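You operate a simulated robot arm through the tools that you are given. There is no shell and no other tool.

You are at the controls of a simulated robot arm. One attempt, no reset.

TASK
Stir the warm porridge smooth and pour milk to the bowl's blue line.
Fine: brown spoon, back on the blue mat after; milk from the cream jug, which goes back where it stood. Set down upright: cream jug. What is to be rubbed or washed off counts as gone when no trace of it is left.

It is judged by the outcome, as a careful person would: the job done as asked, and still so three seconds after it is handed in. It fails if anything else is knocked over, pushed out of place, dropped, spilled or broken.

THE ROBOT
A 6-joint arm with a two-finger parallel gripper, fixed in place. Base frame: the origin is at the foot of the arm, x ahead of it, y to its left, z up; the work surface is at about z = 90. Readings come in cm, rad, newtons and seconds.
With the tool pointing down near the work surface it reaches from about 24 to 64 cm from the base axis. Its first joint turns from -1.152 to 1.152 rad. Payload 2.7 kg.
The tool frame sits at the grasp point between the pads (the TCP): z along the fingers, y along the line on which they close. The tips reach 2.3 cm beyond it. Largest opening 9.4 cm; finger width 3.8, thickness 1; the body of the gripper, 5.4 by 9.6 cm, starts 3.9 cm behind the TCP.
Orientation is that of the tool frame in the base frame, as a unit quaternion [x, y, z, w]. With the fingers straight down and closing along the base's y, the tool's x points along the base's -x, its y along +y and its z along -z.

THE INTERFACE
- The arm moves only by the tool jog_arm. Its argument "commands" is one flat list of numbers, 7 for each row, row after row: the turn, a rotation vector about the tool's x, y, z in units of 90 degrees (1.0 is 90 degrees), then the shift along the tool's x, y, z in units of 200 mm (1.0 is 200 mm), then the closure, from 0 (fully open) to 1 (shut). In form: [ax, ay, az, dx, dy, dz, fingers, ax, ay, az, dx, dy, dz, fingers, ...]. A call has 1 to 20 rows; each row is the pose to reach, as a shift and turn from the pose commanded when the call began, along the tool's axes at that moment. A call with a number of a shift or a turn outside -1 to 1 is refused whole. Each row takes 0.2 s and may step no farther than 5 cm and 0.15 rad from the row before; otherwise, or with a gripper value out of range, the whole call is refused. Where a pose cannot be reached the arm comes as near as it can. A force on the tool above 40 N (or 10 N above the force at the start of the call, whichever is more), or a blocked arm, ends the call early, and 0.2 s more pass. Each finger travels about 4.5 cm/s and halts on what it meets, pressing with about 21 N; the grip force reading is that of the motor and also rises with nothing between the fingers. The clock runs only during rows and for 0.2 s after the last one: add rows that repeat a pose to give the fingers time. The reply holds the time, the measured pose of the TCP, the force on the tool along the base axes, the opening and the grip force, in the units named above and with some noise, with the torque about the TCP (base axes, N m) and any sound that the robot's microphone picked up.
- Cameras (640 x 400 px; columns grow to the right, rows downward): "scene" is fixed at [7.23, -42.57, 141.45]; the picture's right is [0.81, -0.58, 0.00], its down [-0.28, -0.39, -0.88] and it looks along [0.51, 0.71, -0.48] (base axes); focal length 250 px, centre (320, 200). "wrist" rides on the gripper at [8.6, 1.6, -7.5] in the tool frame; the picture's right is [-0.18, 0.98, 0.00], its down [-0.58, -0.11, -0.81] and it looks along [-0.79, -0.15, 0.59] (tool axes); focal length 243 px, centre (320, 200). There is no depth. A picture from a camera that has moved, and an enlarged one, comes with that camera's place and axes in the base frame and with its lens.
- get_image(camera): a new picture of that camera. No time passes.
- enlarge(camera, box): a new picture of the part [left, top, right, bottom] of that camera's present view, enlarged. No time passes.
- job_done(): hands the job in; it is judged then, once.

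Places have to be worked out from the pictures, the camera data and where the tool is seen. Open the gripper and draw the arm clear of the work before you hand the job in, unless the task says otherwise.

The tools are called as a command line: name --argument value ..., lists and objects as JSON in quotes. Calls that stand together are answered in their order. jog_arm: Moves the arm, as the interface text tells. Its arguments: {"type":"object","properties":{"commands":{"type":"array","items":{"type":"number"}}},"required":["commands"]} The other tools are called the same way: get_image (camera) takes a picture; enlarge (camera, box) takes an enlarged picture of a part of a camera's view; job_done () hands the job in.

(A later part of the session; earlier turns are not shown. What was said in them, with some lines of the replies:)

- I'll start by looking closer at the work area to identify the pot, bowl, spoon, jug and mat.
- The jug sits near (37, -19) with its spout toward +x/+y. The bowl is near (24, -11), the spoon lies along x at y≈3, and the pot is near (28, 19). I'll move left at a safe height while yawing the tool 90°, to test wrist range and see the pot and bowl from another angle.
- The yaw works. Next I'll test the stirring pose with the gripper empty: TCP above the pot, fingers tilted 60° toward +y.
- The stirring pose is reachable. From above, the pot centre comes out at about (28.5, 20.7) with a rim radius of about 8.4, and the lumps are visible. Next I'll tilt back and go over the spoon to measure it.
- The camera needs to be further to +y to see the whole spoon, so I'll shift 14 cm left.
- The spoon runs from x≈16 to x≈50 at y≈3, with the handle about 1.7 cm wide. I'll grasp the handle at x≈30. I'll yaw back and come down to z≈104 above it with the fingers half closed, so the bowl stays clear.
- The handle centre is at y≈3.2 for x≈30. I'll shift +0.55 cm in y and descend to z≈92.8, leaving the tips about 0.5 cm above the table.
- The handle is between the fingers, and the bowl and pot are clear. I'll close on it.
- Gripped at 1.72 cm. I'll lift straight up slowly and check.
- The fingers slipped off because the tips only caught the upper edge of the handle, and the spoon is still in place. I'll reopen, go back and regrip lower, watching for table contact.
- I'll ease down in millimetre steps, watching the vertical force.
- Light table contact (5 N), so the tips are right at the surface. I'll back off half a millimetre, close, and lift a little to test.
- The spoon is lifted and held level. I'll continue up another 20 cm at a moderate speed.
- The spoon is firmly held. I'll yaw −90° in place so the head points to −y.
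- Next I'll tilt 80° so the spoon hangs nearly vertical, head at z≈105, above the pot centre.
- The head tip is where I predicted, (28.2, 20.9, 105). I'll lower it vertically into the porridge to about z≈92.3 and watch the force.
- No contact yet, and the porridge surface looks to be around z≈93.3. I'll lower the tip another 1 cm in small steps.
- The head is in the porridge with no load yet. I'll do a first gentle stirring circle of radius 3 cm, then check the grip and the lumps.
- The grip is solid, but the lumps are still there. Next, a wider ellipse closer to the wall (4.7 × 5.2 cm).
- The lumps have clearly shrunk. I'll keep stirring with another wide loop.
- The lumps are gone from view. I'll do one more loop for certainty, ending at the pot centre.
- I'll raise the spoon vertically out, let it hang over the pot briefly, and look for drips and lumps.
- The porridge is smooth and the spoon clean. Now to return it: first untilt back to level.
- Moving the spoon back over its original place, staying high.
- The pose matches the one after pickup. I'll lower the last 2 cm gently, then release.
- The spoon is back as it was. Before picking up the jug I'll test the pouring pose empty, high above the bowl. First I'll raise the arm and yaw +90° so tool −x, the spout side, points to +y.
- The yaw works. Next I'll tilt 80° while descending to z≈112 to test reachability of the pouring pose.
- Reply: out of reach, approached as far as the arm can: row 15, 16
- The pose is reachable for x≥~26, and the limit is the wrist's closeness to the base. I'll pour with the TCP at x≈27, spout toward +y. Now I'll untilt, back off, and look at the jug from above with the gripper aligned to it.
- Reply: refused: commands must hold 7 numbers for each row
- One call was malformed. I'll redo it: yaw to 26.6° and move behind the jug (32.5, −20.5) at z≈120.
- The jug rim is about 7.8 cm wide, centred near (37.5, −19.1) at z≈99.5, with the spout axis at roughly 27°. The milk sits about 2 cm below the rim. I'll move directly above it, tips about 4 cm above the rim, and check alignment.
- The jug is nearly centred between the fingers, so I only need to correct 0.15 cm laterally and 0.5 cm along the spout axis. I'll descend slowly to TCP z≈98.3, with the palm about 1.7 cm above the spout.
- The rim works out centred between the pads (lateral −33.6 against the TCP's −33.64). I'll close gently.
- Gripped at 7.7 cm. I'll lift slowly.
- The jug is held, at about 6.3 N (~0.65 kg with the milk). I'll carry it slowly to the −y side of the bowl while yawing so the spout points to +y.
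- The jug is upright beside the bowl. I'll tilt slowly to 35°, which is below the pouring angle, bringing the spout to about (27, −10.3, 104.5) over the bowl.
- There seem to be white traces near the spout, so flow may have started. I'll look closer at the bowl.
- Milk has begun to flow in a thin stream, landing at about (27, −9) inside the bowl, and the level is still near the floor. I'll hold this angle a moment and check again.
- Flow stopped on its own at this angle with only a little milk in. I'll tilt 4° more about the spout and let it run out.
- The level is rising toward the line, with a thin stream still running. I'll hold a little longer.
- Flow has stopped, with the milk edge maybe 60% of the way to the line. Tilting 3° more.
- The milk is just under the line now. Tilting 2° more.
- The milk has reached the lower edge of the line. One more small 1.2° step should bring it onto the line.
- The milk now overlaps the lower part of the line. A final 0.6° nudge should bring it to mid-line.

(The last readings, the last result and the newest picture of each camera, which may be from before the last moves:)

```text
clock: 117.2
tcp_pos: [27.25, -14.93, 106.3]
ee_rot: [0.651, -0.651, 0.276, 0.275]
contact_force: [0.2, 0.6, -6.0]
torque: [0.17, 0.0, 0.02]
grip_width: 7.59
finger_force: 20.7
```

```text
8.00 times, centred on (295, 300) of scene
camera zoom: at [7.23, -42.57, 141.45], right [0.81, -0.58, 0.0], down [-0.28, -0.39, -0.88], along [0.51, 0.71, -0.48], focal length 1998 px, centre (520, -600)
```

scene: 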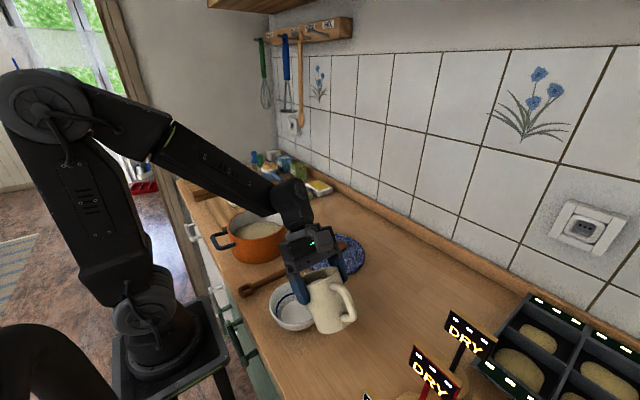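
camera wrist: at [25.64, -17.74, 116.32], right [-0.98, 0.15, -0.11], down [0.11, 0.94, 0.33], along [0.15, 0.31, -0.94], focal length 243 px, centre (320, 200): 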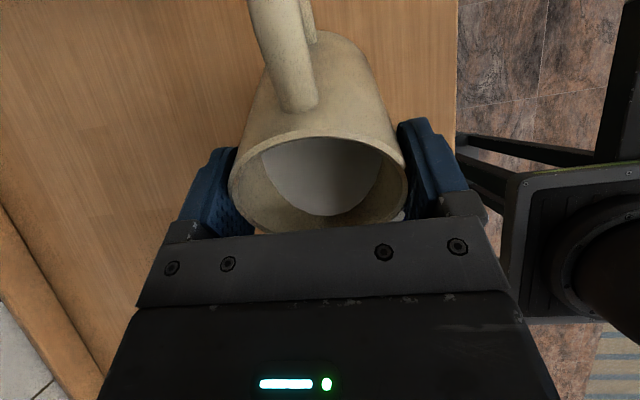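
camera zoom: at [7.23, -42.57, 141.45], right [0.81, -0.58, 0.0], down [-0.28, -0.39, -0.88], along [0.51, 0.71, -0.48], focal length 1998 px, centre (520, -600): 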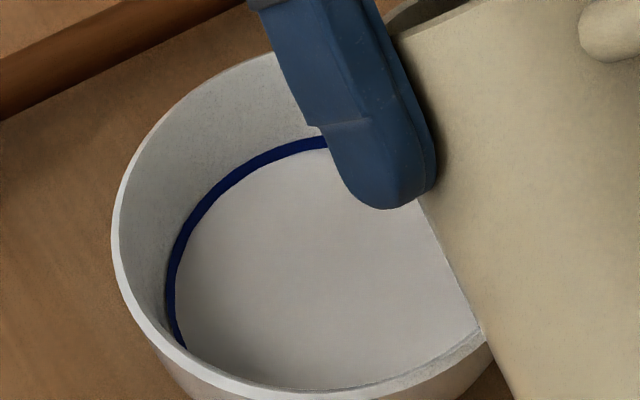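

The level is at mid-line, so I'm done pouring. I'll tilt back about the spout first, then raise and back off to upright.

jog_arm --commands '[0, -0.02, 0, -0.003, 0, 0.0075, 1, 0, -0.045, 0, -0.007, 0, 0.017, 1, 0, -0.075, 0, -0.012, 0, 0.028, 1, 0, -0.111, 0, -0.0165, 0, 0.04, 1, 0, -0.139, 0, 0.0089, 0, 0.0329, 1, 0, -0.168, 0, 0.0343, 0, 0.0257, 1, 0, -0.196, 0, 0.0597, 0, 0.0186, 1, 0, -0.225, 0, 0.0851, 0, 0.0114, 1, 0, -0.253, 0, 0.1105, 0, 0.0043, 1, 0, -0.281, 0, 0.1359, 0, -0.0028, 1, 0, -0.31, 0, 0.1613, 0, -0.01, 1, 0, -0.338, 0, 0.1867, 0, -0.0171, 1, 0, -0.367, 0, 0.2121, 0, -0.0243, 1, 0, -0.395, 0, 0.2375, 0, -0.0314, 1, 0, -0.424, 0, 0.2628, 0, -0.0386, 1, 0, -0.452, 0, 0.2882, 0, -0.0457, 1, 0, -0.481, 0, 0.3136, 0, -0.0528, 1, 0, -0.509, 0, 0.339, 0, -0.06, 1, 0, -0.509, 0, 0.339, 0, -0.06, 1]'

get_image --camera "scene"

get_image --camera "wrist"

enlarge --camera "scene" --box '[250, 240, 390, 345]'

```text
clock: 121.2
tcp_pos: [27.21, -18.83, 111.93]
ee_rot: [0.707, -0.707, 0.0, -0.001]
contact_force: [0.5, -0.2, -5.6]
torque: [0.05, 0.04, -0.02]
grip_width: 7.61
finger_force: 21.3
```

```text
taken
```

scene: 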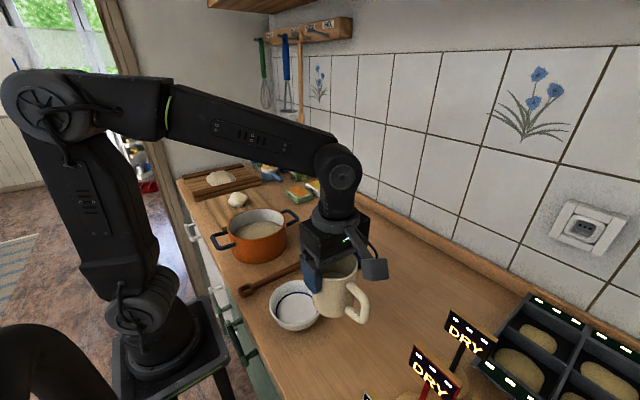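

```text
taken
camera wrist: at [25.59, -27.39, 119.25], right [-0.98, 0.18, 0.0], down [0.11, 0.58, 0.81], along [0.15, 0.79, -0.59], focal length 243 px, centre (320, 200)
```

wrist: 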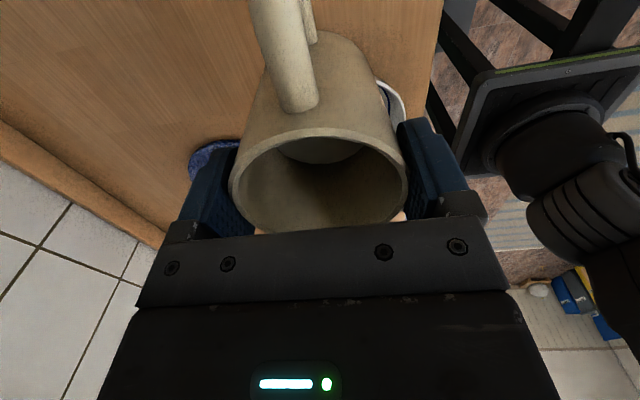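

```text
3.81 times, centred on (320, 292) of scene
camera zoom: at [7.23, -42.57, 141.45], right [0.81, -0.58, 0.0], down [-0.28, -0.39, -0.88], along [0.51, 0.71, -0.48], focal length 951 px, centre (320, -152)
```

zoom: 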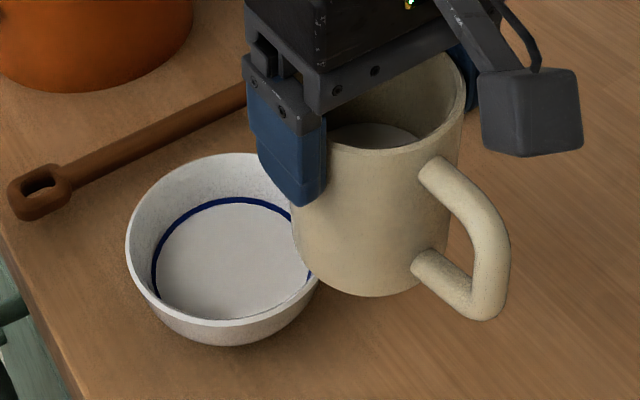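

The milk sits on the line, with no spill visible. Now I'll carry the jug back the same way to above its original spot, correcting a few degrees of yaw slip seen at the handle.

jog_arm --commands '[0, 0, 0.012, 0, -0.01, 0, 1, 0, 0, 0.035, 0, -0.028, 0, 1, 0, 0, 0.07, 0, -0.056, 0, 1, 0, 0, 0.105, 0, -0.085, 0, 1, 0, 0, 0.14, 0, -0.114, 0, 1, 0, 0, 0.18, 0, -0.145, 0, 1, 0, 0, 0.22, 0, -0.177, 0.005, 1, 0, 0, 0.26, 0, -0.209, 0.01, 1, 0, 0, 0.3, 0, -0.242, 0.018, 1, 0, 0, 0.34, 0, -0.274, 0.026, 1, 0, 0, 0.38, 0, -0.307, 0.034, 1, 0, 0, 0.42, 0, -0.339, 0.042, 1, 0, 0, 0.46, 0, -0.372, 0.05, 1, 0, 0, 0.5, 0, -0.404, 0.056, 1, 0, 0, 0.54, 0, -0.437, 0.062, 1, 0, 0, 0.58, 0, -0.469, 0.068, 1, 0, 0, 0.615, 0, -0.498, 0.074, 1, 0, 0, 0.645, 0, -0.523, 0.074, 1, 0, 0, 0.664, 0, -0.538, 0.074, 1, 0, 0, 0.664, 0, -0.538, 0.074, 1]'

get_image --camera "wrist"

enlarge --camera "scene" --box '[280, 200, 460, 350]'

```text
clock: 125.4
tcp_pos: [37.94, -18.97, 110.49]
ee_rot: [-0.26, 0.965, 0.0, 0.0]
contact_force: [0.3, -0.2, -5.0]
torque: [0.03, -0.05, 0.0]
grip_width: 7.58
finger_force: 20.9
```

```text
taken
camera wrist: at [29.71, -21.72, 117.79], right [-0.34, 0.94, 0.0], down [0.56, 0.2, 0.81], along [0.76, 0.27, -0.59], focal length 243 px, centre (320, 200)
```

wrist: 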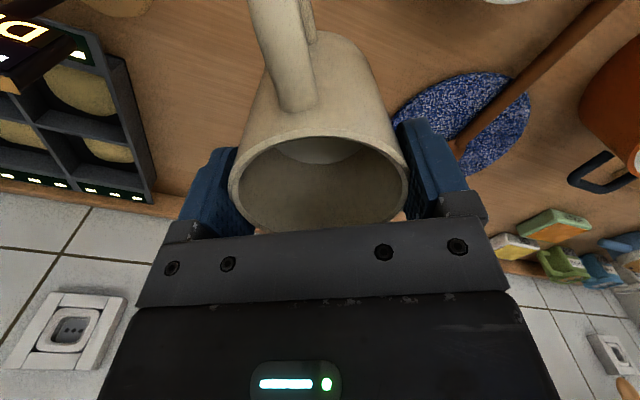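

```text
2.67 times, centred on (370, 275) of scene
camera zoom: at [7.23, -42.57, 141.45], right [0.81, -0.58, 0.0], down [-0.28, -0.39, -0.88], along [0.51, 0.71, -0.48], focal length 666 px, centre (187, 0)
```

zoom: 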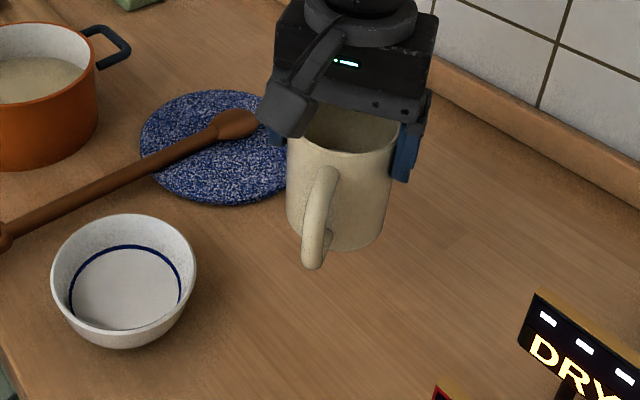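

Jug is above its spot. I'll lower it gently, slowing near the table.

jog_arm --commands '[0, 0, 0, 0, 0, 0.01, 1, 0, 0, 0, 0, 0, 0.03, 1, 0, 0, 0, 0, 0, 0.06, 1, 0, 0, 0, 0, 0, 0.1, 1, 0, 0, 0, 0, 0, 0.15, 1, 0, 0, 0, 0, 0, 0.2, 1, 0, 0, 0, 0, 0, 0.25, 1, 0, 0, 0, 0, 0, 0.3, 1, 0, 0, 0, 0, 0, 0.35, 1, 0, 0, 0, 0, 0, 0.4, 1, 0, 0, 0, 0, 0, 0.45, 1, 0, 0, 0, 0, 0, 0.49, 1, 0, 0, 0, 0, 0, 0.52, 1, 0, 0, 0, 0, 0, 0.54, 1, 0, 0, 0, 0, 0, 0.555, 1, 0, 0, 0, 0, 0, 0.565, 1, 0, 0, 0, 0, 0, 0.57, 1]'

enlarge --camera "scene" --box '[280, 200, 460, 350]'

```text
clock: 129.0
tcp_pos: [37.99, -18.8, 99.23]
ee_rot: [-0.261, 0.965, -0.001, 0.0]
contact_force: [-0.6, -0.4, -5.1]
torque: [0.03, -0.02, 0.0]
grip_width: 7.62
finger_force: 21.0
```

```text
2.67 times, centred on (370, 275) of scene
camera zoom: at [7.23, -42.57, 141.45], right [0.81, -0.58, 0.0], down [-0.28, -0.39, -0.88], along [0.51, 0.71, -0.48], focal length 666 px, centre (187, 0)
```

zoom: 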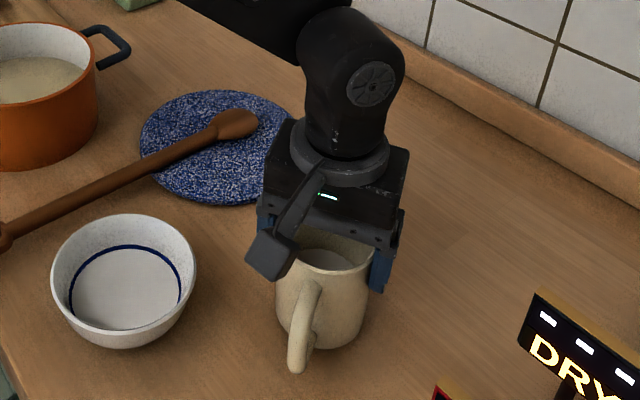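

Still hanging freely about 0.8 cm up, and the location matches the original. I'll lower the rest in small steps to feel the table.

jog_arm --commands '[0, 0, 0, 0, 0, 0.01, 1, 0, 0, 0, 0, 0, 0.018, 1, 0, 0, 0, 0, 0, 0.025, 1, 0, 0, 0, 0, 0, 0.031, 1, 0, 0, 0, 0, 0, 0.037, 1, 0, 0, 0, 0, 0, 0.041, 1, 0, 0, 0, 0, 0, 0.041, 1]'

```text
clock: 130.6
tcp_pos: [37.99, -19.01, 98.31]
ee_rot: [-0.262, 0.965, -0.003, 0.003]
contact_force: [2.9, -8.1, 19.1]
torque: [0.09, 0.06, -0.01]
grip_width: 7.61
finger_force: 21.1
```

The jug is on the table and pressing slightly, so I'll relieve it by 0.7 mm and open the fingers.

jog_arm --commands '[0, 0, 0, 0, 0, -0.0035, 1, 0, 0, 0, 0, 0, -0.0035, 1]'

jog_arm --commands '[0, 0, 0, 0, 0, 0, 0.2, 0, 0, 0, 0, 0, 0, 0.15, 0, 0, 0, 0, 0, 0, 0.1, 0, 0, 0, 0, 0, 0, 0.05, 0, 0, 0, 0, 0, 0, 0, 0, 0, 0, 0, 0, 0, 0, 0, 0, 0, 0, 0, 0, 0]'

get_image --camera "wrist"

enlarge --camera "scene" --box '[280, 200, 460, 350]'

```text
clock: 131.2
tcp_pos: [37.87, -18.84, 98.33]
ee_rot: [-0.262, 0.965, -0.001, 0.003]
contact_force: [6.7, -7.5, 18.5]
torque: [-0.02, -0.23, -0.06]
grip_width: 7.58
finger_force: 21.3
```

```text
clock: 132.8
tcp_pos: [37.98, -18.83, 98.23]
ee_rot: [-0.261, 0.965, -0.001, 0.0]
contact_force: [-1.3, 0.4, -0.8]
torque: [-0.03, -0.02, 0.03]
grip_width: 9.38
finger_force: 0.1
```

```text
taken
camera wrist: at [29.63, -21.65, 105.6], right [-0.34, 0.94, 0.0], down [0.56, 0.2, 0.81], along [0.76, 0.27, -0.59], focal length 243 px, centre (320, 200)
```

wrist: 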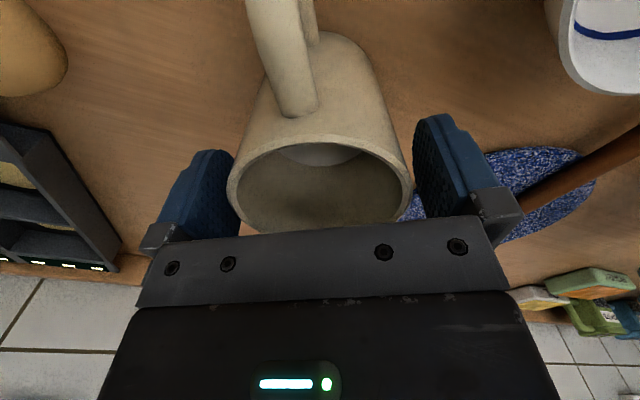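

```text
2.67 times, centred on (370, 275) of scene
camera zoom: at [7.23, -42.57, 141.45], right [0.81, -0.58, 0.0], down [-0.28, -0.39, -0.88], along [0.51, 0.71, -0.48], focal length 666 px, centre (187, 0)
```

zoom: 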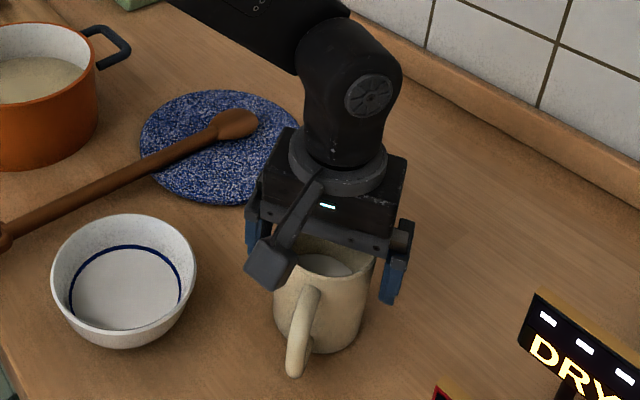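

The jug is standing upright and the fingers are clear. I'll raise straight up slowly.

jog_arm --commands '[0, 0, 0, 0, 0, -0.03, 0, 0, 0, 0, 0, 0, -0.08, 0, 0, 0, 0, 0, 0, -0.14, 0, 0, 0, 0, 0, 0, -0.2, 0, 0, 0, 0, 0, 0, -0.28, 0, 0, 0, 0, 0, 0, -0.36, 0, 0, 0, 0, 0, 0, -0.46, 0, 0, 0, 0, 0, 0, -0.56, 0, 0, 0, 0, 0, 0, -0.68, 0, 0, 0, 0, 0, 0, -0.8, 0, 0, 0, 0, 0, 0, -0.92, 0, 0, 0, 0, 0, 0, -1, 0]'

get_image --camera "scene"

enlarge --camera "scene" --box '[200, 180, 440, 350]'

enlarge --camera "scene" --box '[265, 270, 335, 340]'

```text
clock: 135.4
tcp_pos: [38.02, -18.82, 118.41]
ee_rot: [-0.262, 0.965, -0.001, 0.0]
contact_force: [1.0, 0.9, -0.2]
torque: [0.0, -0.01, 0.03]
grip_width: 9.41
finger_force: 0.1
```

```text
taken
```

scene: 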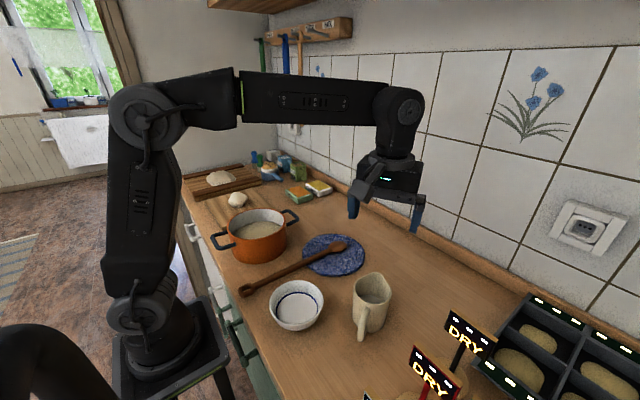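

```text
2.35 times, centred on (320, 265) of scene
camera zoom: at [7.23, -42.57, 141.45], right [0.81, -0.58, 0.0], down [-0.28, -0.39, -0.88], along [0.51, 0.71, -0.48], focal length 588 px, centre (320, 47)
```

zoom: 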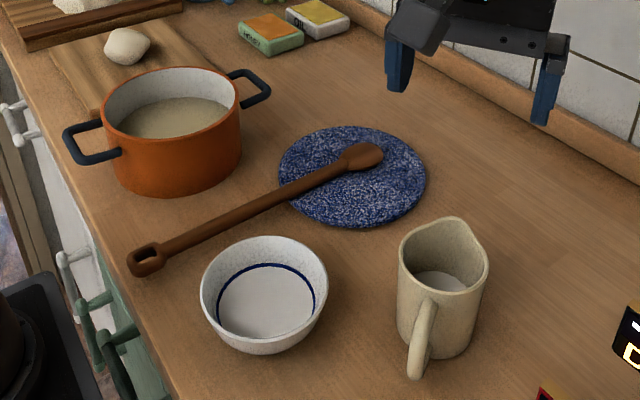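

```text
5.71 times, centred on (300, 305) of scene
camera zoom: at [7.23, -42.57, 141.45], right [0.81, -0.58, 0.0], down [-0.28, -0.39, -0.88], along [0.51, 0.71, -0.48], focal length 1427 px, centre (434, -400)
```

zoom: 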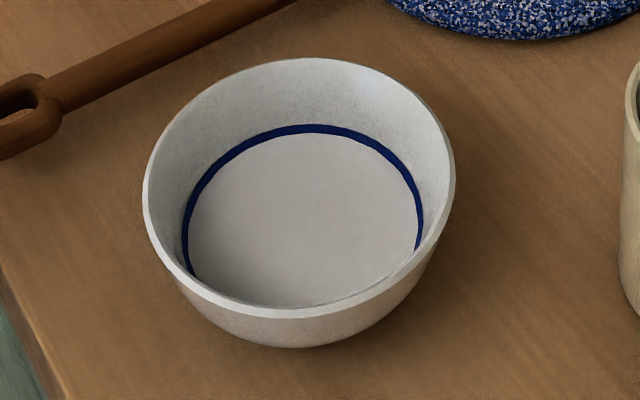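

Everything looks right. As a last check I'll view the pot interior from above at a safe height, which also moves the arm clear.

jog_arm --commands '[0, 0, 0, 0, 0, -0.1, 0, 0, 0, 0, 0, 0, -0.2, 0, 0, 0, -0.04, -0.006, 0.06, -0.3, 0, 0, 0, -0.09, -0.014, 0.13, -0.3, 0, 0, 0, -0.14, -0.022, 0.2, -0.3, 0, 0, 0, -0.19, -0.03, 0.28, -0.3, 0, 0, 0, -0.24, -0.038, 0.36, -0.3, 0, 0, 0, -0.29, -0.046, 0.43, -0.3, 0, 0, 0, -0.34, -0.054, 0.5, -0.3, 0, 0, 0, -0.39, -0.062, 0.57, -0.3, 0, 0, 0, -0.44, -0.07, 0.64, -0.3, 0, 0, 0, -0.49, -0.078, 0.71, -0.3, 0, 0, 0, -0.54, -0.086, 0.78, -0.3, 0, 0, 0, -0.59, -0.094, 0.86, -0.3, 0, 0, 0, -0.63, -0.1, 0.93, -0.3, 0, 0, 0, -0.667, -0.107, 0.979, -0.3, 0, 0, 0, -0.667, -0.107, 0.979, -0.3, 0]'

get_image --camera "wrist"

get_image --camera "scene"

```text
clock: 139.0
tcp_pos: [29.93, -0.94, 124.26]
ee_rot: [0.71, -0.704, 0.001, 0.001]
contact_force: [-0.6, -0.7, 0.6]
torque: [0.01, 0.0, -0.01]
grip_width: 9.38
finger_force: 0.2
```

```text
taken
camera wrist: at [28.5, -9.39, 131.63], right [-0.98, 0.18, 0.0], down [0.1, 0.58, 0.81], along [0.14, 0.79, -0.59], focal length 243 px, centre (320, 200)
```

wrist: 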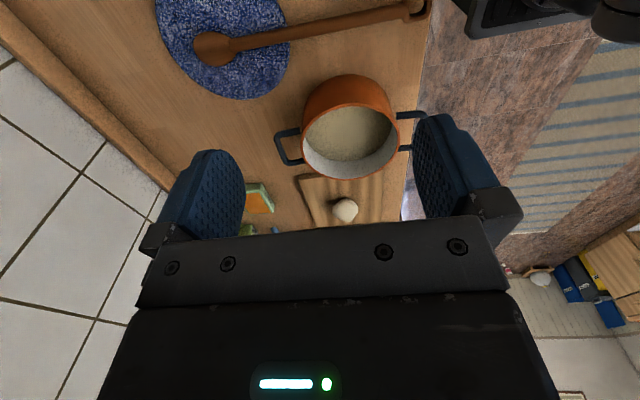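

```text
taken
```

scene: 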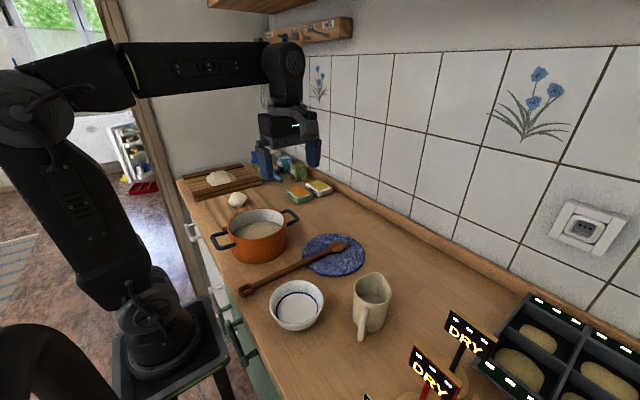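

enlarge --camera "wrist" --box '[280, 60, 430, 190]'

enlarge --camera "wrist" --box '[150, 0, 430, 110]'

```text
3.08 times, centred on (355, 125) of wrist
camera zoom: at [28.5, -9.39, 131.63], right [-0.98, 0.18, 0.0], down [0.1, 0.58, 0.81], along [0.14, 0.79, -0.59], focal length 746 px, centre (212, 431)
```

zoom: 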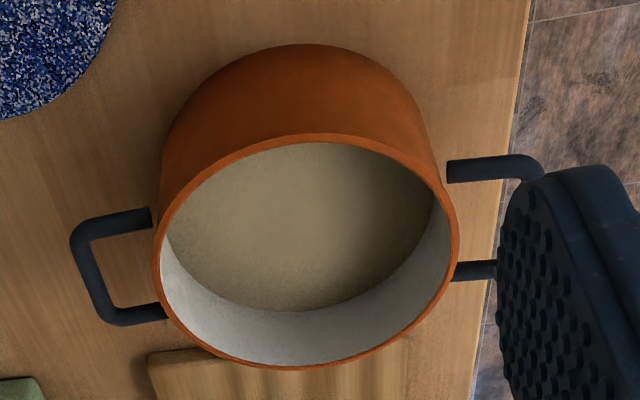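

```text
2.29 times, centred on (290, 55) of wrist
camera zoom: at [28.5, -9.39, 131.63], right [-0.98, 0.18, 0.0], down [0.1, 0.58, 0.81], along [0.14, 0.79, -0.59], focal length 555 px, centre (389, 531)
```

zoom: 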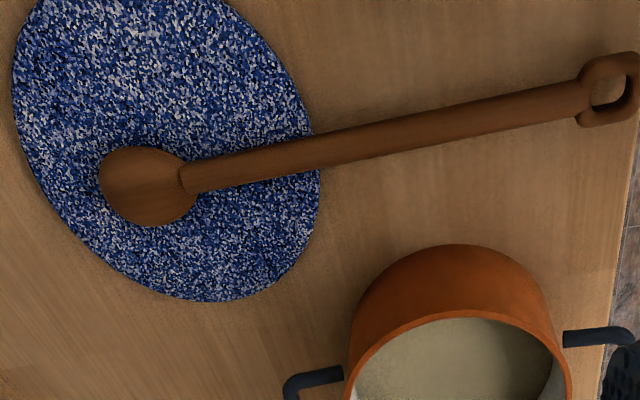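

The porridge is smooth, the spoon rests on the blue mat, and the milk is at the bowl's line. The jug stands upright in its place, the gripper is open and the arm is clear, so I'm handing the job in.

job_done

```text
The job is handed in.
```

I stirred the porridge smooth and poured milk from the cream jug up to the bowl's blue line, and the job is handed in. I don't have a verdict back yet; this is what my last pictures showed:

- **Porridge:** no lumps left anywhere in the pot, checked from above after stirring.
- **Milk:** the level sits on the blue line, and I saw no spills on the counter.
- **Spoon:** the brown spoon is back with its head on the blue mat, lying as it was.
- **Jug:** it stands upright within about 2 mm of where it stood. It had turned a few degrees in the gripper during the pour, and I corrected for that before setting it down.

On the first try the fingers slipped off the spoon handle, but the spoon stayed on the mat. The gripper is open and the arm is clear of the counter.
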